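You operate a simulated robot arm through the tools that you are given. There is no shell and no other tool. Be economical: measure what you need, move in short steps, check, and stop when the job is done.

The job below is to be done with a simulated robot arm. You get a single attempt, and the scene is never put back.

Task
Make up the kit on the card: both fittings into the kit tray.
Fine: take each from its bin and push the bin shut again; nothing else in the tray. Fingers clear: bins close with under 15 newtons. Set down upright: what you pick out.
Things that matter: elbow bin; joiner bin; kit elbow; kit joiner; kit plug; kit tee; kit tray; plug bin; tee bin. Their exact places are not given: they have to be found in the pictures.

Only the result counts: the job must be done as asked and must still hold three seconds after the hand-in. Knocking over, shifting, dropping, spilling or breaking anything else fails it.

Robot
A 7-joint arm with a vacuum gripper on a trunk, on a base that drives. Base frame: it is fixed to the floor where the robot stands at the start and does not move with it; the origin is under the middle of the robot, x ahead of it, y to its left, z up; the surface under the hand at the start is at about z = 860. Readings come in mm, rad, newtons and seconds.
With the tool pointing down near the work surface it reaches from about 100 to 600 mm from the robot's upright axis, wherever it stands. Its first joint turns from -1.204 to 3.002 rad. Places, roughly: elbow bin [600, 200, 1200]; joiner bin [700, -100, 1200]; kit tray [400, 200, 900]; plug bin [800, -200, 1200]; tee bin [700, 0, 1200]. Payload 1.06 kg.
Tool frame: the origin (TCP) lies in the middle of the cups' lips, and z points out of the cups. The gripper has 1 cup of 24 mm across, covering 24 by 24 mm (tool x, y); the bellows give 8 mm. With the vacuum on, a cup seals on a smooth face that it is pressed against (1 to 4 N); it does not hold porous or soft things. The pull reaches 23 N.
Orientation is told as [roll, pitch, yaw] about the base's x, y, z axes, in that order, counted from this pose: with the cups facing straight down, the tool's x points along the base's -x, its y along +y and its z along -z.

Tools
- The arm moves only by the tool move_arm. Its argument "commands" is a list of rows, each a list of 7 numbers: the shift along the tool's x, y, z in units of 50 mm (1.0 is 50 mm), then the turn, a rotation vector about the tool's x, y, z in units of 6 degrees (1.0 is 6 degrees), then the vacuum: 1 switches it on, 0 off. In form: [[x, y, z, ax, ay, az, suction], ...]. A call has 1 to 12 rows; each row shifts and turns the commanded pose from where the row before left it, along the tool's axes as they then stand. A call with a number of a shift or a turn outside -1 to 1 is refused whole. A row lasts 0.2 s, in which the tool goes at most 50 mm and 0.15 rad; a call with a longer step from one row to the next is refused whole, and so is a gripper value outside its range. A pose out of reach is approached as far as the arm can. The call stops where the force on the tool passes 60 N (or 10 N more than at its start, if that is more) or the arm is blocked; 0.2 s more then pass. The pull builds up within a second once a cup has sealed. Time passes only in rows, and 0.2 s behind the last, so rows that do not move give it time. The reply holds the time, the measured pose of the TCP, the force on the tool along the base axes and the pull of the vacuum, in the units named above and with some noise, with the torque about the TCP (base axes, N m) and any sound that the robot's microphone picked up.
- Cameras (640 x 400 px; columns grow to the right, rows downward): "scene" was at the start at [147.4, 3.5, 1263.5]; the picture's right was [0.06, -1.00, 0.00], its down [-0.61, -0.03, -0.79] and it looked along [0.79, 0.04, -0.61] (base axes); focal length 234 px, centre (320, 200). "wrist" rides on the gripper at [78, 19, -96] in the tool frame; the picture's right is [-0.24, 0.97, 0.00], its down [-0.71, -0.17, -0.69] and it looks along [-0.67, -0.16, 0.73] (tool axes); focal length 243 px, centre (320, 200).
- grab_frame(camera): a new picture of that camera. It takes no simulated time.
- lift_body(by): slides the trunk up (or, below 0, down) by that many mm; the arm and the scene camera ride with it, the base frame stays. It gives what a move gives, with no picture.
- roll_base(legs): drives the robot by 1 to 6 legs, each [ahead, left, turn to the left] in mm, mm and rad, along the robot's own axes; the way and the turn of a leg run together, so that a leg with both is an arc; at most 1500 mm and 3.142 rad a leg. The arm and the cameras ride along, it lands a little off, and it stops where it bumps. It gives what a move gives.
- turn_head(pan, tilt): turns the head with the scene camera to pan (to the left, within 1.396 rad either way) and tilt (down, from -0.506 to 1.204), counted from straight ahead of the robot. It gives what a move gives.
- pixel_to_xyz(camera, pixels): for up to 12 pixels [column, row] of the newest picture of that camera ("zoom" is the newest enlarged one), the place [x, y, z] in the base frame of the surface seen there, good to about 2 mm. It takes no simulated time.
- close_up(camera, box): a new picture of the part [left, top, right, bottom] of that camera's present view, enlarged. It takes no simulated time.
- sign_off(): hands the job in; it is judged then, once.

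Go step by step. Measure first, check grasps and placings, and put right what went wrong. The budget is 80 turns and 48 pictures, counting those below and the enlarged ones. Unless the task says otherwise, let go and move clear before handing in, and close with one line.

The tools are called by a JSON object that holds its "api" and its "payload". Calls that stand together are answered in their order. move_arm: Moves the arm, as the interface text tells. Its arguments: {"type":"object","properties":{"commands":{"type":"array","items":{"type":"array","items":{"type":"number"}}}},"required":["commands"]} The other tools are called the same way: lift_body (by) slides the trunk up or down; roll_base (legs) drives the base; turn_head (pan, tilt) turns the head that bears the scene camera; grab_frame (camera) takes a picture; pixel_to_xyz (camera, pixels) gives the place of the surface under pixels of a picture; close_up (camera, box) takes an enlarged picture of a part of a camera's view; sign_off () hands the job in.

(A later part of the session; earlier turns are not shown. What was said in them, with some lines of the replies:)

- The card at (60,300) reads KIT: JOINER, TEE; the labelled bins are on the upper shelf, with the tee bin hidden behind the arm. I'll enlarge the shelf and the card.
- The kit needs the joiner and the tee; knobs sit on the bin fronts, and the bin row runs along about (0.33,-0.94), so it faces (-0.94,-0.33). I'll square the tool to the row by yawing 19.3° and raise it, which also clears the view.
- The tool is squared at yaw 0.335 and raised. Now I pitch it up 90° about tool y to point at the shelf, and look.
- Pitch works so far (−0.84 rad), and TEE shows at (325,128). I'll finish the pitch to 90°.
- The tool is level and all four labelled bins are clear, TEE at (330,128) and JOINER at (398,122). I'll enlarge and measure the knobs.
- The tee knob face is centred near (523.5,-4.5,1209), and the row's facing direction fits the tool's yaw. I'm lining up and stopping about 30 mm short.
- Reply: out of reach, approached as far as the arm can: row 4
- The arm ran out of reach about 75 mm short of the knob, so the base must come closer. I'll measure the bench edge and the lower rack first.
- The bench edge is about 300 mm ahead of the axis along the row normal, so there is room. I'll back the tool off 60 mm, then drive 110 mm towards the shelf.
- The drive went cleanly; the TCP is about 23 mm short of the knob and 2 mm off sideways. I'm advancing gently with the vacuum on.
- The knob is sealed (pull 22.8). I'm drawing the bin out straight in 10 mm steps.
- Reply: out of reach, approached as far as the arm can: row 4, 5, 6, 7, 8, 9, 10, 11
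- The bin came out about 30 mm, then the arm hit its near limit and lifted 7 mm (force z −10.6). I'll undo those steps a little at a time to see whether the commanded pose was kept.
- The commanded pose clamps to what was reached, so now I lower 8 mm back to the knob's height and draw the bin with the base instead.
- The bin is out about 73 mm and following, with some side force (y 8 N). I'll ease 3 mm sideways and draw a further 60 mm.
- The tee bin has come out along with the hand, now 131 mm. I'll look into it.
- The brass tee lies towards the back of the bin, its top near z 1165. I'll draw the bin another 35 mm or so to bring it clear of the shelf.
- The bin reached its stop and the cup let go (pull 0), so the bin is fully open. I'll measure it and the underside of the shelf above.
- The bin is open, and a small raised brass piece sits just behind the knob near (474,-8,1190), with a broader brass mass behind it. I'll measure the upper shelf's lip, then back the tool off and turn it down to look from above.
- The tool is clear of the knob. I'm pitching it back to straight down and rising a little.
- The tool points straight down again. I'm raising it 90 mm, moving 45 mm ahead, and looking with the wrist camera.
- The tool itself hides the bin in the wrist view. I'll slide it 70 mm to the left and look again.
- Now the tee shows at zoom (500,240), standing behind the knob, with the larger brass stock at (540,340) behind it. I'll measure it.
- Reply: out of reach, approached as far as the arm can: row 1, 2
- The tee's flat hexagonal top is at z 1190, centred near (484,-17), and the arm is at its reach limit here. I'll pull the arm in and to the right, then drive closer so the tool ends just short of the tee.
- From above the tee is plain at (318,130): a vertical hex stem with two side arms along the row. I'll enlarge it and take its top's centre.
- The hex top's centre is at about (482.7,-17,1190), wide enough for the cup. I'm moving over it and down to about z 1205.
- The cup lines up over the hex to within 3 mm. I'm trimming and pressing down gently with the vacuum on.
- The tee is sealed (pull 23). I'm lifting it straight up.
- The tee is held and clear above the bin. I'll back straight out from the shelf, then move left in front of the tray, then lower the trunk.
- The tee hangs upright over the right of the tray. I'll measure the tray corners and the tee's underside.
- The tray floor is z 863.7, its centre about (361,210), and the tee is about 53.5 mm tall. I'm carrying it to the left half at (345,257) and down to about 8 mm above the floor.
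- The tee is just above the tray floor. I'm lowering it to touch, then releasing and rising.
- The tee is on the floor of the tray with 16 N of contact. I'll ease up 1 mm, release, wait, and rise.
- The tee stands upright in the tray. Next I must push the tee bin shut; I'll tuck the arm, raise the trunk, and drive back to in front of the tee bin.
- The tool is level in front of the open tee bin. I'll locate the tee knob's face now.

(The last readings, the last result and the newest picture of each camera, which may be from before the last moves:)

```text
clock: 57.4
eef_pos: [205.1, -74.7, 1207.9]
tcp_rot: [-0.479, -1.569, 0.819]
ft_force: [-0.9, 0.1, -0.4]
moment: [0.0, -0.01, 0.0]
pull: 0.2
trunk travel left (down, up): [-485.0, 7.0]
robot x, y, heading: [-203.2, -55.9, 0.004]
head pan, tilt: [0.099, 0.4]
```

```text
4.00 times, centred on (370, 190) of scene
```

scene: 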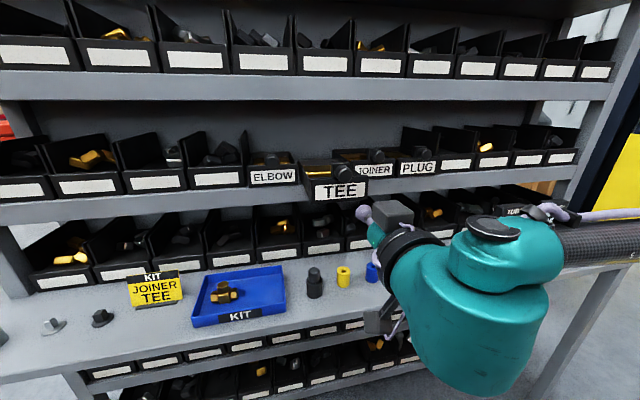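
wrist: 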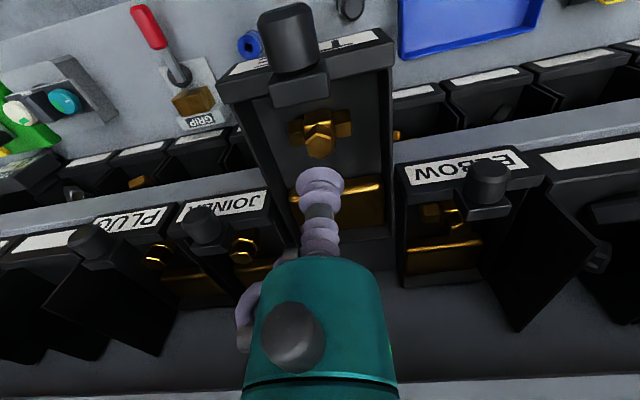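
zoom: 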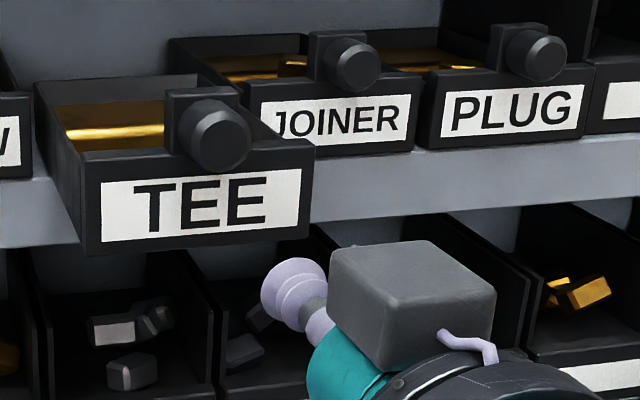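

{"api": "pixel_to_xyz", "payload": {"camera": "zoom", "pixels": [[225, 138], [215, 138], [237, 138], [225, 125], [225, 152], [355, 70], [347, 70], [363, 70], [355, 60], [355, 80], [547, 58]]}}

```text
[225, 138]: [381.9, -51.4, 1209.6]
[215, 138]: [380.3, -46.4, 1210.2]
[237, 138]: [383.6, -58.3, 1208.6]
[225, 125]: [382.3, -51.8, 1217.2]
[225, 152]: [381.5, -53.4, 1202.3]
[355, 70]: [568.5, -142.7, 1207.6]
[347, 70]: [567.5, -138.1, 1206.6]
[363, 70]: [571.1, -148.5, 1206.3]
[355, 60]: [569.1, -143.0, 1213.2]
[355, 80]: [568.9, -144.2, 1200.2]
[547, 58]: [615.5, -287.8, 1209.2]
```

The knob's face is at (382,-52,1209.5), so the bin is open 149 mm along yaw 0.324. I'll shift 35 mm right, trim the yaw, and drive up to about 25 mm short.

{"api": "move_arm", "payload": {"commands": [[-0.02, -0.35, -0.08, 0.12, 0, 0, 0], [-0.02, -0.35, -0.08, 0, 0, 0, 0], [0, 0, 0, 0, 0, 0, 0]]}}

{"api": "roll_base", "payload": {"legs": [[146, 50, 0]]}}

```text
clock: 58.2
eef_pos: [208.3, -110.2, 1210.0]
tcp_rot: [-0.597, -1.567, 0.924]
ft_force: [-0.3, -0.5, -0.1]
moment: [0.01, 0.0, 0.0]
pull: 0.2
trunk travel left (down, up): [-485.0, 7.0]
robot x, y, heading: [-199.5, -53.3, 0.004]
head pan, tilt: [0.099, 0.4]
```

```text
clock: 59.6
eef_pos: [356.3, -58.6, 1209.8]
tcp_rot: [-0.427, -1.568, 0.755]
ft_force: [0.5, 0.1, 0.4]
moment: [0.01, -0.01, 0.01]
pull: 0.1
trunk travel left (down, up): [-485.0, 7.0]
robot x, y, heading: [-53.2, -7.0, 0.005]
head pan, tilt: [0.099, 0.4]
```

I'm 26 mm short and centred to 2 mm. I'll make contact with the arm and push 10 mm slowly to read the sliding force.

{"api": "move_arm", "payload": {"commands": [[0, -0.04, 0.3, 0, 0, 0, 0], [0, 0, 0.14, 0, 0, 0, 0], [0, 0, 0.06, 0, 0, 0, 0], [0, 0, 0.06, 0, 0, 0, 0], [0, 0, 0.06, 0, 0, 0, 0], [0, 0, 0.06, 0, 0, 0, 0], [0, 0, 0.06, 0, 0, 0, 0]]}}

```text
clock: 61.2
eef_pos: [389.6, -50.4, 1212.6]
tcp_rot: [-0.153, -1.561, 0.484]
ft_force: [-2.3, 0.1, 0.8]
moment: [0.01, 0.0, 0.04]
pull: 0.1
trunk travel left (down, up): [-485.0, 7.0]
robot x, y, heading: [-54.0, -5.8, 0.008]
head pan, tilt: [0.099, 0.4]
```

Sliding takes only about 2–3 N. I'll keep contact and push on with the base in short legs, leaving the last stretch for the arm.

{"api": "roll_base", "payload": {"legs": [[28.4, 9.3, 0], [28.4, 9.3, 0], [28.4, 9.3, 0]]}}

```text
clock: 62.9
eef_pos: [476.2, -20.4, 1211.9]
tcp_rot: [-0.148, -1.561, 0.477]
ft_force: [-0.7, 0.2, -0.6]
moment: [0.02, -0.04, 0.02]
pull: 0.1
trunk travel left (down, up): [-485.0, 7.0]
robot x, y, heading: [33.9, 26.6, 0.004]
head pan, tilt: [0.099, 0.4]
```

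The bin has about 50 mm left to go. I'll draw the arm back 45 mm, bring the base up 42 mm, then finish with the arm.

{"api": "move_arm", "payload": {"commands": [[0, 0, -0.3, 0, 0, 0, 0], [0, 0, -0.3, 0, 0, 0, 0], [0, 0, -0.3, 0, 0, 0, 0], [0, 0, 0, 0, 0, 0, 0]]}}

{"api": "roll_base", "payload": {"legs": [[39, 13, 0]]}}

```text
clock: 63.9
eef_pos: [432.1, -35.8, 1211.2]
tcp_rot: [-0.171, -1.562, 0.5]
ft_force: [-0.6, 0.6, -0.2]
moment: [-0.01, 0.04, 0.01]
pull: 0.0
trunk travel left (down, up): [-485.0, 7.0]
robot x, y, heading: [31.7, 27.8, 0.007]
head pan, tilt: [0.099, 0.4]
```

```text
clock: 64.8
eef_pos: [473.1, -21.6, 1210.3]
tcp_rot: [-0.158, -1.561, 0.489]
ft_force: [0.4, -1.3, -0.5]
moment: [0.01, -0.01, 0.01]
pull: 0.0
trunk travel left (down, up): [-485.0, 7.0]
robot x, y, heading: [70.0, 38.0, 0.009]
head pan, tilt: [0.099, 0.4]
```

I'm 3 mm from the knob with the arm tucked. I'm pushing 42 mm in 4–5 mm steps and then reading the force.

{"api": "move_arm", "payload": {"commands": [[0, 0, 0.06, 0, 0, 0, 0], [0, 0, 0.08, 0, 0, 0, 0], [0, 0, 0.08, 0, 0, 0, 0], [0, 0, 0.08, 0, 0, 0, 0], [0, 0, 0.08, 0, 0, 0, 0], [0, 0, 0.08, 0, 0, 0, 0], [0, 0, 0.08, 0, 0, 0, 0], [0, 0, 0.08, 0, 0, 0, 0], [0, 0, 0.08, 0, 0, 0, 0], [0, 0, 0.08, 0, 0, 0, 0], [0, 0, 0.08, 0, 0, 0, 0], [0, 0, 0, 0, 0, 0, 0]]}}

```text
clock: 67.4
eef_pos: [511.5, -8.6, 1211.0]
tcp_rot: [-0.168, -1.559, 0.497]
ft_force: [-0.8, 0.3, -0.1]
moment: [-0.03, 0.0, 0.0]
pull: 0.0
trunk travel left (down, up): [-485.0, 7.0]
robot x, y, heading: [68.1, 37.3, 0.002]
head pan, tilt: [0.099, 0.4]
```

About 12.5 mm remain and the force is low. I'm pushing on in 1–1.5 mm steps.

{"api": "move_arm", "payload": {"commands": [[0, 0, 0.03, 0, 0, 0, 0], [0, 0, 0.03, 0, 0, 0, 0], [0, 0, 0.03, 0, 0, 0, 0], [0, 0, 0.03, 0, 0, 0, 0], [0, 0, 0.03, 0, 0, 0, 0], [0, 0, 0.03, 0, 0, 0, 0], [0, 0, 0.02, 0, 0, 0, 0], [0, 0, 0.02, 0, 0, 0, 0], [0, 0, 0, 0, 0, 0, 0]]}}

```text
clock: 69.4
eef_pos: [523.5, -5.0, 1211.6]
tcp_rot: [-0.127, -1.558, 0.457]
ft_force: [-0.7, 0.6, -1.0]
moment: [-0.01, 0.0, -0.01]
pull: 0.1
trunk travel left (down, up): [-485.0, 7.0]
robot x, y, heading: [69.1, 36.9, 0.004]
head pan, tilt: [0.099, 0.4]
```

{"api": "move_arm", "payload": {"commands": [[0, 0, 0.02, 0, 0, 0, 0], [0, 0, 0.02, 0, 0, 0, 0], [0, 0, 0, 0, 0, 0, 0]]}}

{"api": "close_up", "payload": {"camera": "scene", "box": [220, 80, 460, 230]}}

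```text
clock: 70.2
eef_pos: [525.5, -4.4, 1212.0]
tcp_rot: [-0.154, -1.559, 0.486]
ft_force: [-0.6, -0.7, -0.3]
moment: [-0.04, 0.04, -0.01]
pull: 0.0
trunk travel left (down, up): [-485.0, 7.0]
robot x, y, heading: [71.3, 40.3, 0.006]
head pan, tilt: [0.099, 0.4]
```

```text
2.67 times, centred on (340, 155) of scene
```

zoom: 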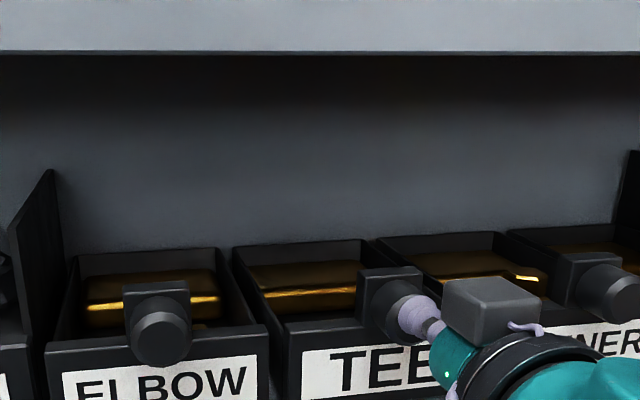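

The tee bin looks nearly flush with its neighbours. I'll compare the front planes by measurement.

{"api": "pixel_to_xyz", "payload": {"camera": "zoom", "pixels": [[310, 372], [320, 390], [380, 372], [80, 385], [200, 375], [240, 365], [620, 345], [295, 330], [240, 330]]}}

```text
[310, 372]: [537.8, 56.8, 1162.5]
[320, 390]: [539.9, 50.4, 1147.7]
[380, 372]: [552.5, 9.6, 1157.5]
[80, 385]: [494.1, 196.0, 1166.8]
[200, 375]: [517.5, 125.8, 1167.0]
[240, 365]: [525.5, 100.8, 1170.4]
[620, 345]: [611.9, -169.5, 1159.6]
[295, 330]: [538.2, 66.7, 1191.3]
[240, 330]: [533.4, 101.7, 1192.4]
```

The tee front reads about 1.5 mm proud and no stop has been felt yet. I'll continue 1 mm at a time until the force rises.

{"api": "move_arm", "payload": {"commands": [[0, 0, 0.02, 0, 0, 0, 0], [0, 0, 0.02, 0, 0, 0, 0], [0, 0, 0, 0, 0, 0, 0]]}}

```text
clock: 71.0
eef_pos: [526.0, -3.1, 1211.1]
tcp_rot: [-0.119, -1.557, 0.451]
ft_force: [-1.0, -1.6, 1.3]
moment: [-0.05, 0.02, 0.01]
pull: 0.0
trunk travel left (down, up): [-485.0, 7.0]
robot x, y, heading: [68.7, 38.6, 0.008]
head pan, tilt: [0.099, 0.4]
```

{"api": "move_arm", "payload": {"commands": [[0, 0, 0.02, 0, 0, 0, 0], [0, 0, 0.02, 0, 0, 0, 0], [0, 0, 0, 0, 0, 0, 0]]}}

```text
clock: 71.8
eef_pos: [528.2, -2.2, 1212.9]
tcp_rot: [-0.102, -1.556, 0.435]
ft_force: [-2.2, -1.3, 0.3]
moment: [0.01, -0.01, -0.03]
pull: 0.0
trunk travel left (down, up): [-485.0, 7.0]
robot x, y, heading: [67.5, 41.2, 0.01]
head pan, tilt: [0.099, 0.4]
```

{"api": "move_arm", "payload": {"commands": [[0, 0, 0.02, 0, 0, 0, 0], [0, 0, 0.02, 0, 0, 0, 0], [0, 0, 0.02, 0, 0, 0, 0], [0, 0, 0, 0, 0, 0, 0]]}}

{"api": "close_up", "payload": {"camera": "scene", "box": [220, 80, 460, 230]}}

{"api": "pixel_to_xyz", "payload": {"camera": "zoom", "pixels": [[310, 372], [320, 390], [380, 372], [80, 385], [200, 375], [240, 365], [620, 345], [325, 360], [345, 372]]}}

```text
clock: 72.8
eef_pos: [529.8, -0.9, 1211.9]
tcp_rot: [-0.11, -1.553, 0.441]
ft_force: [-4.3, -1.2, -0.7]
moment: [0.01, 0.0, 0.0]
pull: 0.0
trunk travel left (down, up): [-485.0, 7.0]
robot x, y, heading: [70.6, 39.2, 0.006]
head pan, tilt: [0.099, 0.4]
```

```text
2.67 times, centred on (340, 155) of scene
```

zoom: 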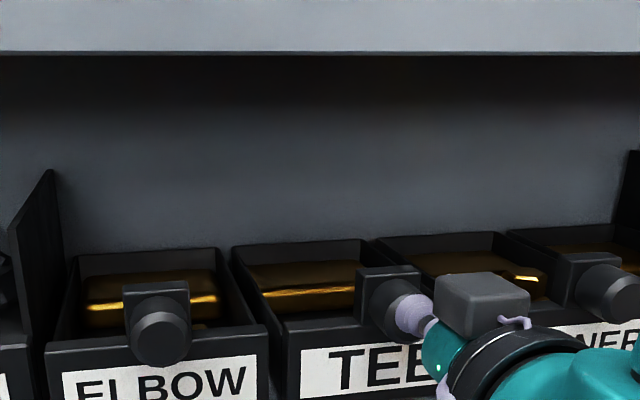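

```text
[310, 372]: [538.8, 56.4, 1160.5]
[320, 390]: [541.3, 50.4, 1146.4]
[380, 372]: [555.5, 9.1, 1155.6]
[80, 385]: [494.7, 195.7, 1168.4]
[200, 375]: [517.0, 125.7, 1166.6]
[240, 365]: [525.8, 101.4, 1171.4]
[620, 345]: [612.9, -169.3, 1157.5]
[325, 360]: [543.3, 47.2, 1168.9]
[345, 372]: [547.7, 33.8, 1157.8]
```

The tee bin is flush (its front fits the row plane) and the force now rises at about 4.4 N, so it's against the stop. I'll draw back and shift along the row to the joiner bin.

{"api": "move_arm", "payload": {"commands": [[0, 0, -0.4, 0, 0, 0, 0], [0, 0, -0.4, 0, 0, 0, 0], [0, 0, -0.2, 0, 0, 0, 0], [0, 0, 0, 0, 0, 0, 0]]}}

{"api": "roll_base", "payload": {"legs": [[46, -138, 0]]}}

{"api": "close_up", "payload": {"camera": "scene", "box": [220, 80, 460, 230]}}

```text
clock: 73.8
eef_pos: [484.6, -18.6, 1210.7]
tcp_rot: [-0.162, -1.563, 0.492]
ft_force: [0.6, 0.6, -0.1]
moment: [0.0, -0.01, 0.02]
pull: 0.0
trunk travel left (down, up): [-485.0, 7.0]
robot x, y, heading: [73.5, 38.7, 0.0]
head pan, tilt: [0.099, 0.4]
```

```text
clock: 75.7
eef_pos: [531.6, -157.1, 1211.2]
tcp_rot: [-0.144, -1.563, 0.477]
ft_force: [0.3, 0.4, 0.4]
moment: [0.01, -0.02, -0.01]
pull: 0.0
trunk travel left (down, up): [-485.0, 7.0]
robot x, y, heading: [120.3, -102.2, 0.01]
head pan, tilt: [0.099, 0.4]
```

```text
2.67 times, centred on (340, 155) of scene
```

zoom: 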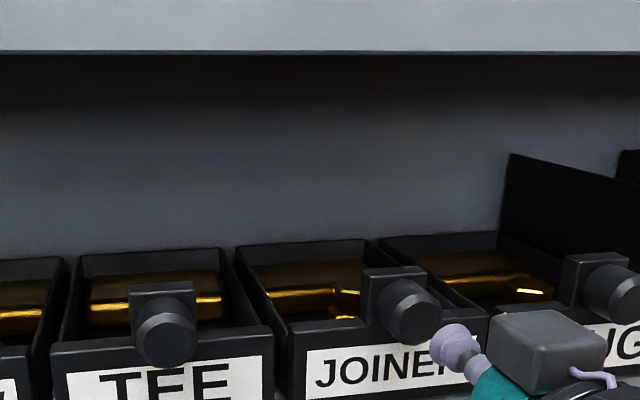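

The tee bin is shut, and the tool stands before the joiner knob at zoom (413,312). I'll measure its face from this view.

{"api": "pixel_to_xyz", "payload": {"camera": "zoom", "pixels": [[415, 315], [405, 315], [425, 312], [415, 303], [415, 327], [172, 340], [350, 285], [345, 300]]}}

```text
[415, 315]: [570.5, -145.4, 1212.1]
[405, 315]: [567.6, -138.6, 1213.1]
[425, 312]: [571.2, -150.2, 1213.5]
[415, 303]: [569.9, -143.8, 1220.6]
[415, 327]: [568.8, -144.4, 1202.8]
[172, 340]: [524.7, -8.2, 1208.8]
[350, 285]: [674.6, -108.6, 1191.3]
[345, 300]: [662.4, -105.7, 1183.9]
```

The joiner knob is centred at about (569.3,-143.5,1209.5), 40 mm ahead and in line. I'm advancing with the vacuum on.

{"api": "move_arm", "payload": {"commands": [[0.03, 0.02, 0.3, 0, 0, 0, 1], [0, 0, 0.3, 0, 0, 0, 1], [0, 0, 0.1, 0, 0, 0, 1], [0, 0, 0.05, 0, 0, 0, 1], [0, 0, 0.04, 0, 0, 0, 1], [0, 0, 0.04, 0, 0, 0, 1], [0, 0, 0, 0, 0, 0, 1], [0, 0, 0, 0, 0, 0, 1]]}}

```text
clock: 77.5
eef_pos: [570.5, -143.5, 1211.4]
tcp_rot: [-0.091, -1.556, 0.422]
ft_force: [-3.7, -1.6, -2.8]
moment: [0.13, 0.03, -0.11]
pull: 22.8
trunk travel left (down, up): [-485.0, 7.0]
robot x, y, heading: [124.3, -100.6, 0.008]
head pan, tilt: [0.099, 0.4]
```

Sealed at 22.8. I'm drawing the bin 40 mm with the arm, then the rest with the base.

{"api": "move_arm", "payload": {"commands": [[0, 0, -0.1, 0, 0, 0, 1], [0, 0, -0.1, 0, 0, 0, 1], [0, 0, -0.15, 0, 0, 0, 1], [0, 0, -0.15, 0, 0, 0, 1], [0, 0, -0.15, 0, 0, 0, 1], [0, 0, -0.15, 0, 0, 0, 1], [0, 0, 0, 0, 0, 0, 1]]}}

{"api": "roll_base", "payload": {"legs": [[-47, -15.5, 0]]}}

```text
clock: 79.0
eef_pos: [531.6, -155.8, 1210.6]
tcp_rot: [-0.155, -1.562, 0.489]
ft_force: [0.8, -0.1, 1.9]
moment: [0.05, 0.05, -0.04]
pull: 22.5
trunk travel left (down, up): [-485.0, 7.0]
robot x, y, heading: [120.3, -99.3, 0.003]
head pan, tilt: [0.099, 0.4]
```

```text
clock: 80.0
eef_pos: [485.9, -170.2, 1210.2]
tcp_rot: [-0.17, -1.56, 0.503]
ft_force: [-0.1, 2.4, -1.0]
moment: [0.04, 0.05, -0.08]
pull: 22.9
trunk travel left (down, up): [-485.0, 7.0]
robot x, y, heading: [76.9, -114.2, 0.009]
head pan, tilt: [0.099, 0.4]
```

Following well with the bin 88 mm out; another 57 mm.

{"api": "roll_base", "payload": {"legs": [[-54, -18, 0]]}}

```text
clock: 80.9
eef_pos: [433.4, -189.2, 1208.6]
tcp_rot: [-0.152, -1.562, 0.481]
ft_force: [1.4, 1.2, 1.9]
moment: [0.03, 0.06, -0.01]
pull: 23.3
trunk travel left (down, up): [-485.0, 7.0]
robot x, y, heading: [18.4, -136.3, 0.003]
head pan, tilt: [0.099, 0.4]
```

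The bin is out 143 mm and still held. I'll release, back off, and turn the tool down again.

{"api": "move_arm", "payload": {"commands": [[0, 0, 0, 0, 0, 0, 0], [0, 0, 0, 0, 0, 0, 0], [0, 0, 0, 0, 0, 0, 0], [0, 0, 0, 0, 0, 0, 0], [0, 0, 0, 0, 0, 0, 0]]}}

{"api": "roll_base", "payload": {"legs": [[-90, -31, 0]]}}

{"api": "move_arm", "payload": {"commands": [[0, 0, 0, 0, 1, 0, 0], [0, 0, 0, 0, 1, 0, 0], [0, 0, 0, 0, 1, 0, 0], [0, 0, 0, 0, 1, 0, 0], [0, 0, 0, 0, 1, 0, 0], [0, 0, 0, 0, 1, 0, 0], [0, 0, 0, 0, 1, 0, 0], [0, 0, 0, 0, 1, 0, 0]]}}

{"api": "move_arm", "payload": {"commands": [[0, 0, 0, 0, 1, 0, 0], [0, 0, 0, 0, 1, 0, 0], [0, 0, 0, 0, 1, 0, 0], [0, 0, 0, 0, 1, 0, 0], [0, 0, 0, 0, 1, 0, 0], [0, 0, 0, 0, 1, 0, 0], [0, 0, 0, 0, 0.91, 0, 0], [0, 0, -0.5, 0, 0, 0, 0], [0, 0, -0.6, 0, 0, 0, 0], [0, 0, -0.6, 0, 0, 0, 0], [0, 0, 0, 0, 0, 0, 0]]}}

```text
clock: 82.1
eef_pos: [434.2, -189.2, 1209.7]
tcp_rot: [-0.133, -1.56, 0.464]
ft_force: [-0.1, 0.0, 0.7]
moment: [0.04, 0.02, 0.02]
pull: 0.0
trunk travel left (down, up): [-485.0, 7.0]
robot x, y, heading: [16.9, -131.8, 0.012]
head pan, tilt: [0.099, 0.4]
```

```text
clock: 83.2
eef_pos: [341.9, -221.3, 1210.1]
tcp_rot: [-0.146, -1.561, 0.478]
ft_force: [-0.4, -0.3, -0.7]
moment: [-0.02, 0.01, -0.05]
pull: 0.1
trunk travel left (down, up): [-485.0, 7.0]
robot x, y, heading: [-74.0, -169.8, 0.009]
head pan, tilt: [0.099, 0.4]
```

```text
clock: 85.0
eef_pos: [343.7, -220.0, 1209.9]
tcp_rot: [-0.001, -0.721, 0.332]
ft_force: [0.5, 0.4, -0.1]
moment: [-0.04, 0.01, 0.0]
pull: 0.1
trunk travel left (down, up): [-485.0, 7.0]
robot x, y, heading: [-69.6, -164.3, 0.006]
head pan, tilt: [0.099, 0.4]
```

```text
clock: 87.4
eef_pos: [345.4, -219.7, 1295.5]
tcp_rot: [-0.001, -0.001, 0.331]
ft_force: [-1.0, 0.0, 0.5]
moment: [-0.01, -0.01, -0.01]
pull: 0.0
trunk travel left (down, up): [-485.0, 7.0]
robot x, y, heading: [-69.9, -165.8, 0.004]
head pan, tilt: [0.099, 0.4]
```

The tool is down at z 1295. I'm driving so it ends about 40 mm short of the joiner, then looking.

{"api": "roll_base", "payload": {"legs": [[144, 60, 0]]}}

{"api": "close_up", "payload": {"camera": "wrist", "box": [240, 60, 400, 160]}}

{"api": "pixel_to_xyz", "payload": {"camera": "zoom", "pixels": [[310, 330], [275, 340], [345, 330], [310, 290], [310, 310], [310, 360], [310, 375], [260, 300], [360, 300], [230, 295], [400, 280], [312, 270]]}}

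```text
clock: 88.8
eef_pos: [486.5, -161.4, 1295.1]
tcp_rot: [-0.002, 0.003, 0.332]
ft_force: [-0.1, 0.6, -0.4]
moment: [-0.05, 0.02, 0.01]
pull: 0.0
trunk travel left (down, up): [-485.0, 7.0]
robot x, y, heading: [70.9, -107.1, 0.001]
head pan, tilt: [0.099, 0.4]
```

```text
4.00 times, centred on (320, 110) of wrist
```

zoom: 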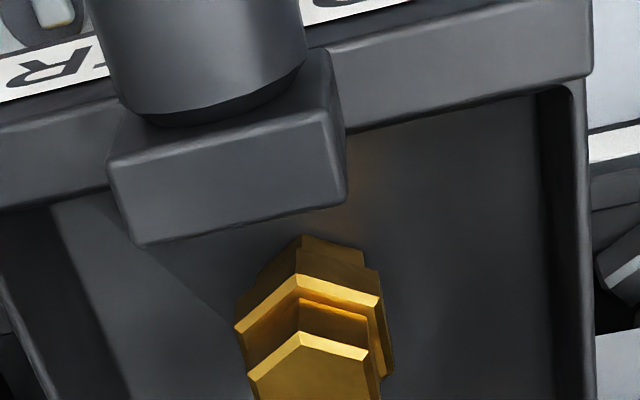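

```text
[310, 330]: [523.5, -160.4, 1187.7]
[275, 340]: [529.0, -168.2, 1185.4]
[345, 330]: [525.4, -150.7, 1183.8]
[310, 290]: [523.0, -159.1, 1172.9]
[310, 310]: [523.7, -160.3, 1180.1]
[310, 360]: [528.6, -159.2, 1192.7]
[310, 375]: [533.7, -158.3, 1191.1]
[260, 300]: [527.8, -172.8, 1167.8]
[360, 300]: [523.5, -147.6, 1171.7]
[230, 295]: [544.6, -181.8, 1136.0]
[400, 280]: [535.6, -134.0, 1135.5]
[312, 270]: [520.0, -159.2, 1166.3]
```

The joiner is a double-hex piece standing upright with its top near z 1191, but the crop cuts it off. I'll crop lower.

{"api": "close_up", "payload": {"camera": "wrist", "box": [240, 100, 400, 200]}}

{"api": "pixel_to_xyz", "payload": {"camera": "zoom", "pixels": [[305, 225], [315, 225], [275, 220], [365, 205], [315, 195], [315, 250], [320, 265], [280, 240], [355, 240]]}}

```text
4.00 times, centred on (320, 150) of wrist
```

zoom: 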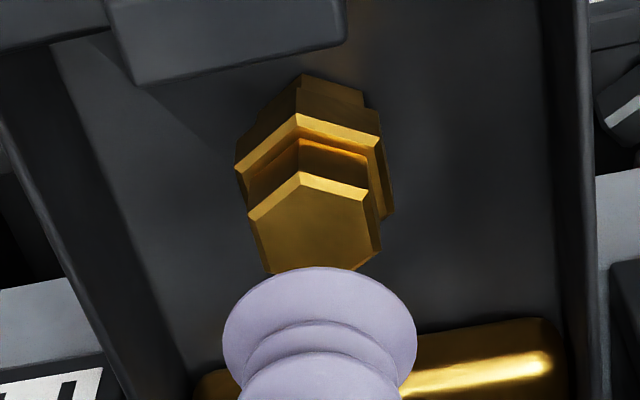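

```text
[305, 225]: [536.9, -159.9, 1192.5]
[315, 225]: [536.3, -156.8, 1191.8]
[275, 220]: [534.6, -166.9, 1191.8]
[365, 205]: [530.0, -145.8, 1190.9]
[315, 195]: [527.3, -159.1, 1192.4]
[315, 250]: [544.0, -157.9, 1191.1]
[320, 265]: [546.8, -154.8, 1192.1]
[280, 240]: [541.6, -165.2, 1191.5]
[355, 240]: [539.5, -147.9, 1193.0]
```

The hex top's centre is about (537.3,-157,1192). I'm moving over it and down to about 15 mm above.

{"api": "move_arm", "payload": {"commands": [[-0.5, -0.12, 0, 0, 0, 0, 0], [-0.49, -0.13, 0, 0, 0, 0, 0], [0, 0, 0.6, 0, 0, 0, 0], [0, 0, 0.6, 0, 0, 0, 0], [0, 0, 0.54, 0, 0, 0, 0], [0, 0, 0, 0, 0, 0, 0]]}}

{"api": "close_up", "payload": {"camera": "wrist", "box": [240, 110, 400, 210]}}

```text
clock: 90.2
eef_pos: [535.4, -156.5, 1210.8]
tcp_rot: [-0.003, 0.0, 0.33]
ft_force: [-0.1, -0.2, -0.2]
moment: [0.02, 0.01, -0.02]
pull: 0.0
trunk travel left (down, up): [-485.0, 7.0]
robot x, y, heading: [70.6, -106.1, 0.006]
head pan, tilt: [0.099, 0.4]
```

```text
4.00 times, centred on (320, 160) of wrist
```

zoom: 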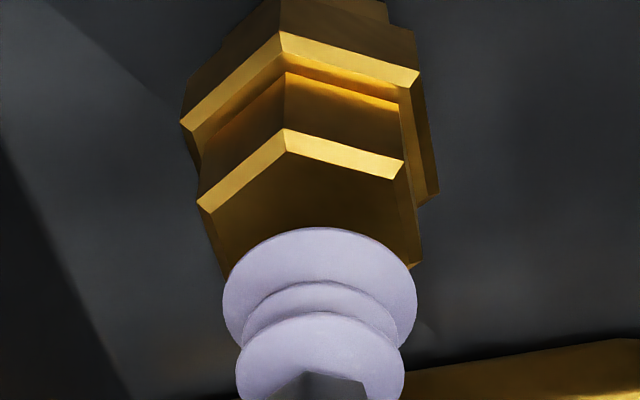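

In line as it was for the tee. I'm trimming 2 mm ahead and pressing down with the vacuum on.

{"api": "move_arm", "payload": {"commands": [[-0.04, 0, 0.2, 0, 0, 0, 1], [0, 0, 0.06, 0, 0, 0, 1], [0, 0, 0.05, 0, 0, 0, 1], [0, 0, 0.04, 0, 0, 0, 1], [0, 0, 0.03, 0, 0, 0, 1], [0, 0, 0, 0, 0, 0, 1], [0, 0, 0, 0, 0, 0, 1], [0, 0, 0, 0, 0, 0, 1]]}}

```text
clock: 92.0
eef_pos: [537.8, -156.1, 1190.5]
tcp_rot: [-0.001, -0.003, 0.329]
ft_force: [0.4, -2.3, 15.5]
moment: [0.01, 0.0, -0.02]
pull: 22.6
trunk travel left (down, up): [-485.0, 7.0]
robot x, y, heading: [72.8, -105.2, 0.006]
head pan, tilt: [0.099, 0.4]
```

Sealed at 22.6. I'm lifting the joiner straight up.

{"api": "move_arm", "payload": {"commands": [[0, 0, -0.1, 0, 0, 0, 1], [0, 0, -0.3, 0, 0, 0, 1], [0, 0, -0.4, 0, 0, 0, 1], [0, 0, -0.4, 0, 0, 0, 1], [0, 0, -0.4, 0, 0, 0, 1], [0, 0, -0.4, 0, 0, 0, 1], [0, 0, -0.15, 0, 0, 0, 1], [0, 0, 0, 0, 0, 0, 1]]}}

{"api": "grab_frame", "payload": {"camera": "scene"}}

```text
clock: 93.8
eef_pos: [539.5, -155.1, 1296.8]
tcp_rot: [-0.003, -0.001, 0.331]
ft_force: [-0.8, -0.6, -2.1]
moment: [0.0, 0.02, 0.01]
pull: 22.9
trunk travel left (down, up): [-485.0, 7.0]
robot x, y, heading: [72.4, -109.2, 0.002]
head pan, tilt: [0.099, 0.4]
```

```text
13 pictures are left
```

scene: 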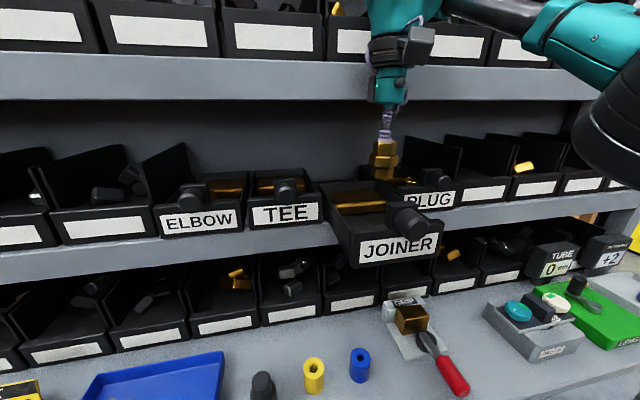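

The joiner is held upright and clear. I'll back out, travel left to the tray, and lower the trunk as before.

{"api": "roll_base", "payload": {"legs": [[-190, -65, 0], [26, 312, 0]]}}

{"api": "lift_body", "payload": {"by": -200}}

{"api": "turn_head", "payload": {"pan": 0.2, "tilt": 0.6}}

{"api": "grab_frame", "payload": {"camera": "scene"}}

```text
clock: 98.3
eef_pos: [370.0, 86.8, 1298.0]
tcp_rot: [-0.001, 0.0, 0.328]
ft_force: [-0.3, 0.7, -1.6]
moment: [0.03, 0.04, -0.04]
pull: 23.3
trunk travel left (down, up): [-485.0, 7.0]
robot x, y, heading: [-98.3, 139.5, 0.007]
head pan, tilt: [0.099, 0.4]
```

```text
clock: 100.5
eef_pos: [369.6, 86.1, 1097.8]
tcp_rot: [-0.003, -0.001, 0.329]
ft_force: [-0.1, -0.4, -1.3]
moment: [-0.02, 0.02, -0.01]
pull: 23.2
trunk travel left (down, up): [-285.0, 207.0]
robot x, y, heading: [-99.4, 137.8, 0.004]
head pan, tilt: [0.099, 0.4]
```

```text
clock: 101.2
eef_pos: [370.2, 86.1, 1098.6]
tcp_rot: [-0.002, 0.0, 0.328]
ft_force: [-0.6, 0.0, -1.2]
moment: [0.0, -0.01, -0.01]
pull: 22.2
trunk travel left (down, up): [-285.0, 207.0]
robot x, y, heading: [-98.2, 137.3, 0.001]
head pan, tilt: [0.201, 0.6]
```

```text
12 pictures are left
```

scene: 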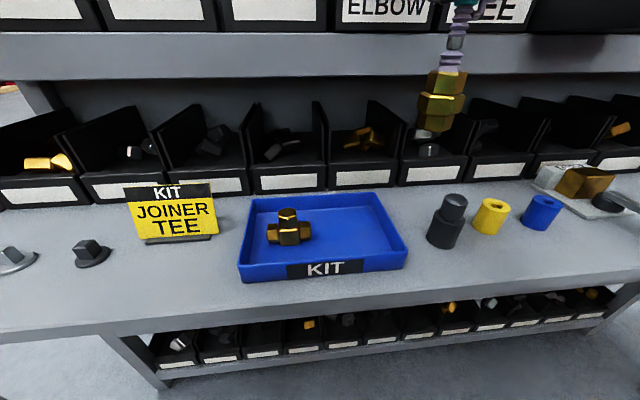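

The tee still stands upright in the tray. I'm taking the joiner to the right half at about (377,163) and down to about 7 mm above the floor.

{"api": "move_arm", "payload": {"commands": [[-0.3, 0.7, 0, 0, 0, 0, 1], [-0.33, 0.71, 0, 0, 0, 0, 1], [0, 0, 0.6, 0, 0, 0, 1], [0, 0, 0.8, 0, 0, 0, 1], [0, 0, 0.8, 0, 0, 0, 1], [0, 0, 0.8, 0, 0, 0, 1], [0, 0, 0.34, 0, 0, 0, 1], [0, 0, 0.08, 0, 0, 0, 1], [0, 0, 0, 0, 0, 0, 1]]}}

{"api": "close_up", "payload": {"camera": "scene", "box": [210, 150, 450, 300]}}

```text
clock: 103.2
eef_pos: [378.1, 163.6, 925.5]
tcp_rot: [-0.002, 0.002, 0.328]
ft_force: [0.0, -0.1, -0.4]
moment: [-0.01, 0.0, 0.0]
pull: 22.8
trunk travel left (down, up): [-285.0, 207.0]
robot x, y, heading: [-96.3, 137.7, 0.001]
head pan, tilt: [0.201, 0.6]
```

```text
2.67 times, centred on (330, 225) of scene
```

zoom: 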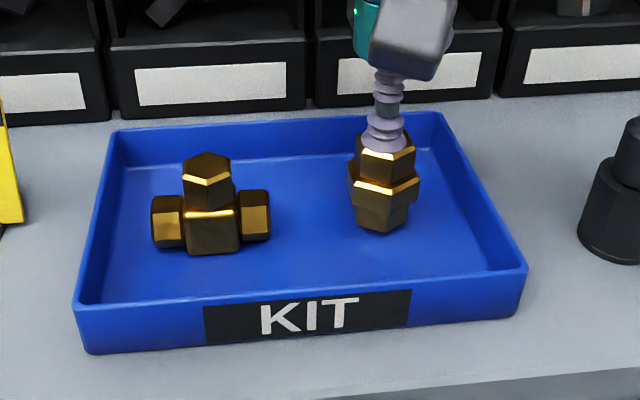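

The joiner hangs just above the floor. I'm lowering it to touch in small steps.

{"api": "move_arm", "payload": {"commands": [[0, 0, 0.06, 0, 0, 0, 1], [0, 0, 0.03, 0, 0, 0, 1], [0, 0, 0.02, 0, 0, 0, 1], [0, 0, 0, 0, 0, 0, 1]]}}

```text
clock: 104.2
eef_pos: [376.6, 163.4, 921.4]
tcp_rot: [-0.002, 0.003, 0.329]
ft_force: [0.1, 0.2, 1.0]
moment: [0.0, 0.01, 0.01]
pull: 22.7
trunk travel left (down, up): [-285.0, 207.0]
robot x, y, heading: [-97.8, 139.2, 0.007]
head pan, tilt: [0.201, 0.6]
```

{"api": "move_arm", "payload": {"commands": [[0, 0, 0.02, 0, 0, 0, 1], [0, 0, 0.02, 0, 0, 0, 1], [0, 0, 0, 0, 0, 0, 1]]}}

```text
clock: 105.0
eef_pos: [377.7, 163.3, 918.2]
tcp_rot: [-0.001, -0.001, 0.328]
ft_force: [-0.4, 0.4, 9.4]
moment: [0.05, 0.01, 0.0]
pull: 22.9
trunk travel left (down, up): [-285.0, 207.0]
robot x, y, heading: [-97.3, 138.4, -0.004]
head pan, tilt: [0.201, 0.6]
```

Touching with 9.4 N. I'm releasing, waiting, rising and checking.

{"api": "move_arm", "payload": {"commands": [[0, 0, -0.01, 0, 0, 0, 1], [0, 0, 0, 0, 0, 0, 0], [0, 0, 0, 0, 0, 0, 0], [0, 0, 0, 0, 0, 0, 0], [0, 0, 0, 0, 0, 0, 0], [0, 0, 0, 0, 0, 0, 0]]}}

{"api": "move_arm", "payload": {"commands": [[0, 0, -0.1, 0, 0, 0, 0], [0, 0, -0.2, 0, 0, 0, 0], [0, 0, -0.7, 0, 0, 0, 0], [0, 0, -0.8, 0, 0, 0, 0], [0, 0, -0.8, 0, 0, 0, 0], [0, 0, -0.8, 0, 0, 0, 0], [0, 0, 0, 0, 0, 0, 0]]}}

{"api": "grab_frame", "payload": {"camera": "scene"}}

```text
clock: 106.4
eef_pos: [376.6, 163.1, 920.0]
tcp_rot: [-0.002, 0.0, 0.328]
ft_force: [-0.7, -0.5, 0.9]
moment: [0.0, 0.0, 0.0]
pull: 0.0
trunk travel left (down, up): [-285.0, 207.0]
robot x, y, heading: [-97.3, 135.7, 0.005]
head pan, tilt: [0.201, 0.6]
```

```text
clock: 108.0
eef_pos: [379.4, 163.8, 1089.4]
tcp_rot: [-0.002, 0.0, 0.329]
ft_force: [0.3, 0.7, 0.3]
moment: [-0.01, 0.0, 0.01]
pull: 0.1
trunk travel left (down, up): [-285.0, 207.0]
robot x, y, heading: [-100.3, 132.8, -0.001]
head pan, tilt: [0.201, 0.6]
```

```text
10 pictures are left
```

scene: 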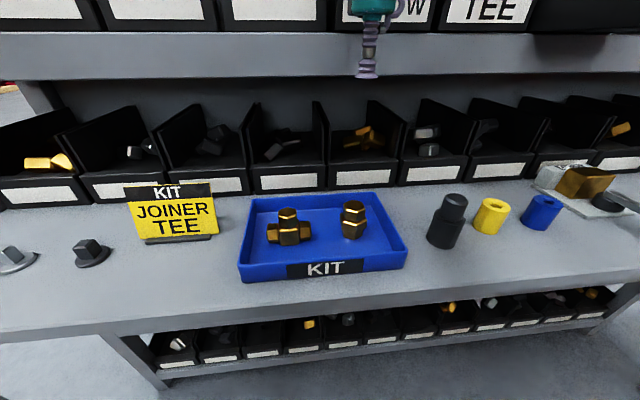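

Both fittings stand upright in the tray. Now to shut the joiner bin: I'll tuck the arm, drive in front of it, raise, and level the tool.

{"api": "move_arm", "payload": {"commands": [[0.6, -0.4, 0, 0, 0, 0, 0], [0.6, -0.4, 0, 0, 0, 0, 0], [0.56, -0.4, 0, 0, 0, 0, 0], [0, 0, 0, 0, 0, 0, 0]]}}

{"api": "roll_base", "payload": {"legs": [[-55, -327, 0]]}}

{"api": "lift_body", "payload": {"by": 200}}

{"api": "move_arm", "payload": {"commands": [[0, 0, 0.4, 0, -1, 0, 0], [0, 0, 0.4, 0, -1, 0, 0], [0, 0, 0.4, 0, -1, 0, 0], [0, 0, 0.4, 0, -1, 0, 0], [0, 0, 0, 0, -1, 0, 0], [0, 0, 0, 0, -1, 0, 0], [0, 0, 0, 0, -1, 0, 0], [0, 0, 0, 0, -1, 0, 0]]}}

{"api": "move_arm", "payload": {"commands": [[0, 0, 0, 0, -1, 0, 0], [0, 0, 0, 0, -1, 0, 0], [0, 0, 0, 0, -1, 0, 0], [0, 0, 0, 0, -1, 0, 0], [0, 0, 0, 0, -1, 0, 0], [0, 0, 0, 0, -1, 0, 0], [0, 0, 0, 0, -1, 0, 0], [0, 0, 0, 0, 0, 0, 0]]}}

{"api": "turn_head", "payload": {"pan": 0.1, "tilt": 0.4}}

{"api": "close_up", "payload": {"camera": "scene", "box": [220, 100, 460, 250]}}

```text
clock: 109.0
eef_pos: [314.9, 76.4, 1088.1]
tcp_rot: [-0.001, -0.001, 0.328]
ft_force: [0.4, -0.6, -0.4]
moment: [-0.03, 0.01, 0.02]
pull: 0.1
trunk travel left (down, up): [-285.0, 207.0]
robot x, y, heading: [-97.9, 135.8, 0.008]
head pan, tilt: [0.201, 0.6]
```

```text
clock: 112.5
eef_pos: [261.8, -259.2, 1088.3]
tcp_rot: [-0.002, -0.001, 0.327]
ft_force: [-0.8, 0.0, 0.4]
moment: [-0.03, 0.04, -0.01]
pull: 0.1
trunk travel left (down, up): [-285.0, 207.0]
robot x, y, heading: [-152.5, -199.9, 0.007]
head pan, tilt: [0.201, 0.6]
```

```text
clock: 114.7
eef_pos: [261.5, -258.6, 1288.8]
tcp_rot: [-0.003, 0.002, 0.329]
ft_force: [-0.1, -0.7, -1.1]
moment: [-0.01, 0.02, -0.03]
pull: 0.1
trunk travel left (down, up): [-485.0, 7.0]
robot x, y, heading: [-153.1, -193.8, 0.004]
head pan, tilt: [0.201, 0.6]
```

```text
clock: 116.5
eef_pos: [273.1, -254.2, 1210.3]
tcp_rot: [0.001, -0.839, 0.328]
ft_force: [0.9, 0.0, -0.4]
moment: [0.01, -0.01, 0.01]
pull: 0.0
trunk travel left (down, up): [-485.0, 7.0]
robot x, y, heading: [-148.4, -200.8, 0.005]
head pan, tilt: [0.201, 0.6]
```

```text
clock: 118.3
eef_pos: [273.0, -255.3, 1211.1]
tcp_rot: [-2.047, -1.57, 2.375]
ft_force: [0.1, 0.6, 0.3]
moment: [0.03, -0.01, 0.0]
pull: 0.0
trunk travel left (down, up): [-485.0, 7.0]
robot x, y, heading: [-151.0, -199.0, 0.006]
head pan, tilt: [0.201, 0.6]
```

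```text
clock: 119.0
eef_pos: [273.8, -254.9, 1209.5]
tcp_rot: [-0.929, -1.568, 1.258]
ft_force: [0.1, -0.7, -0.8]
moment: [0.03, -0.01, 0.02]
pull: 0.0
trunk travel left (down, up): [-485.0, 7.0]
robot x, y, heading: [-144.4, -196.8, 0.008]
head pan, tilt: [0.099, 0.4]
```

```text
2.67 times, centred on (340, 175) of scene
```

zoom: 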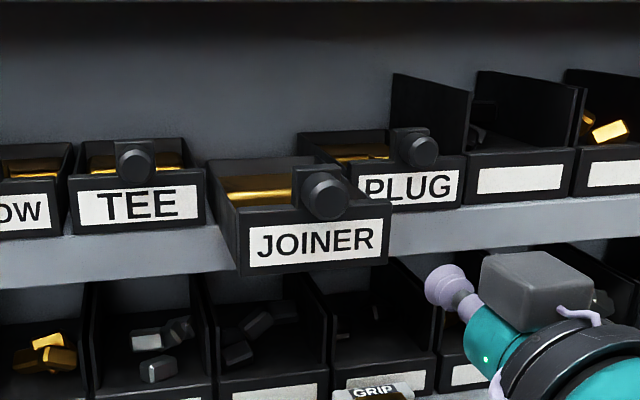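

The tool is level; the joiner bin stands open with its knob at zoom (327,196). I'll measure it and recheck the tee bin's front.

{"api": "pixel_to_xyz", "payload": {"camera": "zoom", "pixels": [[329, 198], [322, 198], [336, 198], [329, 190], [329, 206], [85, 205], [195, 200], [440, 190], [50, 215], [10, 218]]}}

```text
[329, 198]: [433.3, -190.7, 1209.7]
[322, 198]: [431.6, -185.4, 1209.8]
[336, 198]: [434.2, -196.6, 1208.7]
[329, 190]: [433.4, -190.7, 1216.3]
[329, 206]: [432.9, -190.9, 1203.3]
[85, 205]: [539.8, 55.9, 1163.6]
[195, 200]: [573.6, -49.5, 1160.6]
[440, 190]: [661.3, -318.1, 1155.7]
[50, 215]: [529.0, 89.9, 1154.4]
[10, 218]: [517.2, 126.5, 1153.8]
```

The tee bin is exactly back at its starting place. The joiner knob is at (433.3,-190.5,1209.5), so I'll shift 10 mm left, tuck 15 mm, and drive to about 25 mm short.

{"api": "move_arm", "payload": {"commands": [[0.01, 0.2, -0.15, 0, 0, 0, 0], [0, 0, -0.15, 0, 0, 0, 0], [0, 0, 0, 0, 0, 0, 0]]}}

{"api": "roll_base", "payload": {"legs": [[152, 51, 0]]}}

```text
clock: 119.8
eef_pos: [255.5, -251.1, 1208.5]
tcp_rot: [-1.477, -1.569, 1.802]
ft_force: [0.5, -0.6, -0.1]
moment: [-0.01, 0.02, 0.02]
pull: 0.1
trunk travel left (down, up): [-485.0, 7.0]
robot x, y, heading: [-154.2, -197.5, 0.001]
head pan, tilt: [0.099, 0.4]
```

```text
clock: 121.2
eef_pos: [406.0, -198.1, 1209.3]
tcp_rot: [-0.962, -1.569, 1.29]
ft_force: [0.6, 0.3, 0.1]
moment: [-0.02, -0.01, 0.01]
pull: 0.1
trunk travel left (down, up): [-485.0, 7.0]
robot x, y, heading: [-2.0, -147.9, 0.003]
head pan, tilt: [0.099, 0.4]
```

28 mm short and centred. I'm making contact gently and pushing about 10 mm.

{"api": "move_arm", "payload": {"commands": [[0, -0.03, 0.3, 0, 0, 0, 0], [0, 0, 0.16, 0, 0, 0, 0], [0, 0, 0.08, 0, 0, 0, 0], [0, 0, 0.06, 0, 0, 0, 0], [0, 0, 0.06, 0, 0, 0, 0], [0, 0, 0.06, 0, 0, 0, 0], [0, 0, 0.06, 0, 0, 0, 0]]}}

{"api": "roll_base", "payload": {"legs": [[28.4, 9.3, 0], [28.4, 9.3, 0], [28.4, 9.3, 0]]}}

```text
clock: 122.8
eef_pos: [443.1, -187.2, 1212.0]
tcp_rot: [-0.255, -1.563, 0.58]
ft_force: [-1.8, -0.3, -0.7]
moment: [0.05, 0.01, 0.01]
pull: 0.0
out of reach, approached as far as the arm can: row 1, 7
trunk travel left (down, up): [-485.0, 7.0]
robot x, y, heading: [0.4, -149.9, 0.006]
head pan, tilt: [0.099, 0.4]
```

```text
clock: 124.6
eef_pos: [530.1, -157.4, 1212.1]
tcp_rot: [-0.174, -1.564, 0.498]
ft_force: [-0.3, -0.2, -0.3]
moment: [0.0, -0.02, 0.03]
pull: 0.1
trunk travel left (down, up): [-485.0, 7.0]
robot x, y, heading: [83.9, -122.3, 0.004]
head pan, tilt: [0.099, 0.4]
```

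About 42 mm remain. As before I'll tuck the arm 40 mm, bring the base up 38 mm, and finish with the arm.

{"api": "move_arm", "payload": {"commands": [[0, 0, -0.3, 0, 0, 0, 0], [0, 0, -0.3, 0, 0, 0, 0], [0, 0, -0.25, 0, 0, 0, 0], [0, 0, 0, 0, 0, 0, 0]]}}

{"api": "roll_base", "payload": {"legs": [[36, 12, 0]]}}

{"api": "move_arm", "payload": {"commands": [[0, 0, 0.06, 0, 0, 0, 0], [0, 0, 0.07, 0, 0, 0, 0], [0, 0, 0.07, 0, 0, 0, 0], [0, 0, 0.07, 0, 0, 0, 0], [0, 0, 0.07, 0, 0, 0, 0], [0, 0, 0.07, 0, 0, 0, 0], [0, 0, 0.07, 0, 0, 0, 0], [0, 0, 0.07, 0, 0, 0, 0], [0, 0, 0.06, 0, 0, 0, 0], [0, 0, 0, 0, 0, 0, 0]]}}

```text
clock: 125.6
eef_pos: [488.0, -172.9, 1212.3]
tcp_rot: [-0.197, -1.563, 0.522]
ft_force: [0.0, 0.5, 0.8]
moment: [-0.02, -0.01, -0.01]
pull: 0.1
trunk travel left (down, up): [-485.0, 7.0]
robot x, y, heading: [82.9, -117.2, 0.001]
head pan, tilt: [0.099, 0.4]
```

```text
clock: 126.4
eef_pos: [524.0, -160.0, 1212.5]
tcp_rot: [-0.183, -1.563, 0.506]
ft_force: [0.6, 0.1, -0.3]
moment: [0.01, -0.03, 0.02]
pull: 0.0
trunk travel left (down, up): [-485.0, 7.0]
robot x, y, heading: [122.6, -107.1, -0.0]
head pan, tilt: [0.099, 0.4]
```

```text
clock: 128.6
eef_pos: [554.2, -151.6, 1211.7]
tcp_rot: [-0.25, -1.565, 0.571]
ft_force: [-1.1, -0.6, 0.3]
moment: [-0.02, 0.01, 0.04]
pull: 0.0
trunk travel left (down, up): [-485.0, 7.0]
robot x, y, heading: [121.7, -107.9, 0.002]
head pan, tilt: [0.099, 0.4]
```

About 17 mm to go with low force. I'm continuing in 1–1.5 mm steps.

{"api": "move_arm", "payload": {"commands": [[0, 0, 0.03, 0, 0, 0, 0], [0, 0, 0.03, 0, 0, 0, 0], [0, 0, 0.03, 0, 0, 0, 0], [0, 0, 0.03, 0, 0, 0, 0], [0, 0, 0.03, 0, 0, 0, 0], [0, 0, 0.03, 0, 0, 0, 0], [0, 0, 0.03, 0, 0, 0, 0], [0, 0, 0.03, 0, 0, 0, 0], [0, 0, 0.03, 0, 0, 0, 0], [0, 0, 0.03, 0, 0, 0, 0], [0, 0, 0, 0, 0, 0, 0]]}}

{"api": "move_arm", "payload": {"commands": [[0, 0, 0.02, 0, 0, 0, 0], [0, 0, 0.02, 0, 0, 0, 0], [0, 0, 0.02, 0, 0, 0, 0], [0, 0, 0, 0, 0, 0, 0]]}}

```text
clock: 131.0
eef_pos: [566.3, -146.1, 1212.7]
tcp_rot: [-0.146, -1.564, 0.47]
ft_force: [-1.0, -0.7, -0.1]
moment: [0.01, 0.0, 0.01]
pull: 0.1
trunk travel left (down, up): [-485.0, 7.0]
robot x, y, heading: [120.2, -110.3, 0.002]
head pan, tilt: [0.099, 0.4]
```

```text
clock: 132.0
eef_pos: [569.3, -145.3, 1213.3]
tcp_rot: [-0.172, -1.561, 0.495]
ft_force: [0.4, 0.3, -0.1]
moment: [0.01, 0.04, -0.02]
pull: 0.0
trunk travel left (down, up): [-485.0, 7.0]
robot x, y, heading: [117.3, -108.2, 0.004]
head pan, tilt: [0.099, 0.4]
```

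{"api": "move_arm", "payload": {"commands": [[0, 0, 0.02, 0, 0, 0, 0], [0, 0, 0.02, 0, 0, 0, 0], [0, 0, 0.02, 0, 0, 0, 0], [0, 0, 0.02, 0, 0, 0, 0], [0, 0, 0, 0, 0, 0, 0]]}}

```text
clock: 133.2
eef_pos: [572.8, -143.3, 1213.8]
tcp_rot: [-0.174, -1.562, 0.499]
ft_force: [-1.1, -0.8, 0.7]
moment: [0.03, -0.03, 0.01]
pull: 0.0
trunk travel left (down, up): [-485.0, 7.0]
robot x, y, heading: [118.4, -104.1, 0.005]
head pan, tilt: [0.099, 0.4]
```

{"api": "move_arm", "payload": {"commands": [[0, 0, 0.02, 0, 0, 0, 0], [0, 0, 0.02, 0, 0, 0, 0], [0, 0, 0.02, 0, 0, 0, 0], [0, 0, 0, 0, 0, 0, 0]]}}

{"api": "close_up", "payload": {"camera": "scene", "box": [220, 80, 460, 230]}}

```text
clock: 134.2
eef_pos: [575.5, -142.9, 1213.5]
tcp_rot: [-0.161, -1.562, 0.484]
ft_force: [-3.6, -0.9, 0.7]
moment: [0.0, 0.0, 0.0]
pull: 0.1
trunk travel left (down, up): [-485.0, 7.0]
robot x, y, heading: [119.8, -104.6, 0.007]
head pan, tilt: [0.099, 0.4]
```

```text
2.67 times, centred on (340, 155) of scene
```

zoom: 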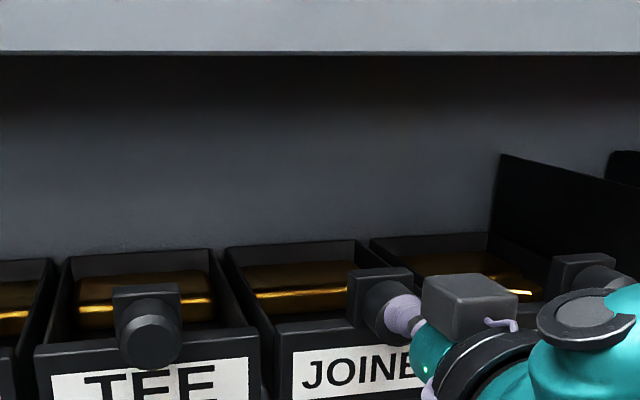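

The force has risen to 3.7 N, as it did at the tee's stop. I'll check the joiner front's plane.

{"api": "pixel_to_xyz", "payload": {"camera": "zoom", "pixels": [[297, 370], [310, 392], [345, 355], [380, 355], [400, 385], [60, 385], [240, 370], [150, 375]]}}

{"api": "move_arm", "payload": {"commands": [[0, 0, 0.02, 0, 0, 0, 0], [0, 0, 0.02, 0, 0, 0, 0], [0, 0, 0, 0, 0, 0, 0]]}}

```text
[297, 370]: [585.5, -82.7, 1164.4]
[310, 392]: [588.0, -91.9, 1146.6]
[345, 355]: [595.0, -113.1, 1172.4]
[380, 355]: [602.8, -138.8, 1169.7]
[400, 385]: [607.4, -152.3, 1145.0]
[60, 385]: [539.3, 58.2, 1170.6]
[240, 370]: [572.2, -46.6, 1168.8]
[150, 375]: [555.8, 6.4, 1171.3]
```

```text
clock: 135.0
eef_pos: [577.5, -141.8, 1213.2]
tcp_rot: [-0.143, -1.562, 0.466]
ft_force: [-4.4, -1.3, 0.2]
moment: [0.0, 0.04, -0.01]
pull: 0.0
trunk travel left (down, up): [-485.0, 7.0]
robot x, y, heading: [121.7, -111.1, -0.001]
head pan, tilt: [0.099, 0.4]
```

The joiner front lies in the row's plane (531.3–532.0 against 531.7 at the start), so it's shut. I'll withdraw, back away, and take a last look.

{"api": "move_arm", "payload": {"commands": [[0, 0, -0.2, 0, 0, 0, 0], [0, 0, -0.4, 0, 0, 0, 0], [0, 0, -0.3, 0, 0, 0, 0], [0, 0, 0, 0, 0, 0, 0]]}}

{"api": "roll_base", "payload": {"legs": [[-230, -78, 0]]}}

{"api": "turn_head", "payload": {"pan": 0.25, "tilt": 0.5}}

{"api": "grab_frame", "payload": {"camera": "scene"}}

```text
clock: 136.0
eef_pos: [534.2, -157.7, 1210.5]
tcp_rot: [-0.178, -1.563, 0.502]
ft_force: [-0.2, -0.4, 0.3]
moment: [0.03, 0.01, -0.02]
pull: 0.0
trunk travel left (down, up): [-485.0, 7.0]
robot x, y, heading: [121.8, -107.5, 0.003]
head pan, tilt: [0.099, 0.4]
```

```text
clock: 137.8
eef_pos: [300.7, -233.5, 1211.5]
tcp_rot: [-0.241, -1.566, 0.571]
ft_force: [0.5, -0.6, 0.1]
moment: [-0.01, -0.03, -0.03]
pull: 0.1
trunk travel left (down, up): [-485.0, 7.0]
robot x, y, heading: [-114.1, -182.2, 0.012]
head pan, tilt: [0.099, 0.4]
```

```text
clock: 138.5
eef_pos: [302.2, -231.4, 1212.3]
tcp_rot: [-0.183, -1.564, 0.511]
ft_force: [0.2, 0.1, -0.6]
moment: [-0.02, -0.01, -0.02]
pull: 0.0
trunk travel left (down, up): [-485.0, 7.0]
robot x, y, heading: [-111.4, -184.3, 0.003]
head pan, tilt: [0.25, 0.499]
```

```text
7 pictures are left
```

scene: 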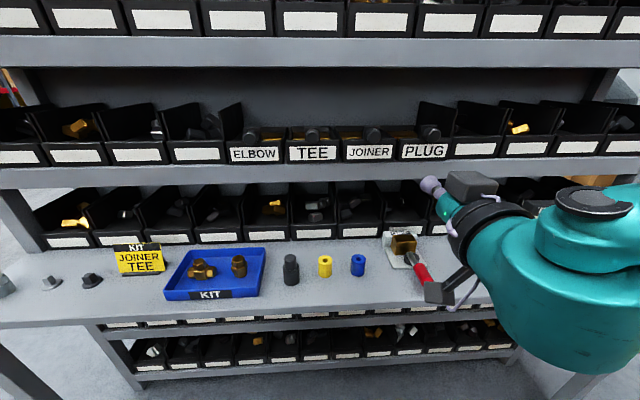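

All four labelled bins (254–425, 152) are flush, both fittings stand in the tray at (200,268) and (239,264), and the arm is clear, so I'm handing in.

{"api": "sign_off", "payload": {}}

```text
The job is handed in.
```

The kit is made up and handed in: the joiner and the tee stand upright in the kit tray with nothing else in it, and both bins are shut, closed with readings of no more than about 5 N.
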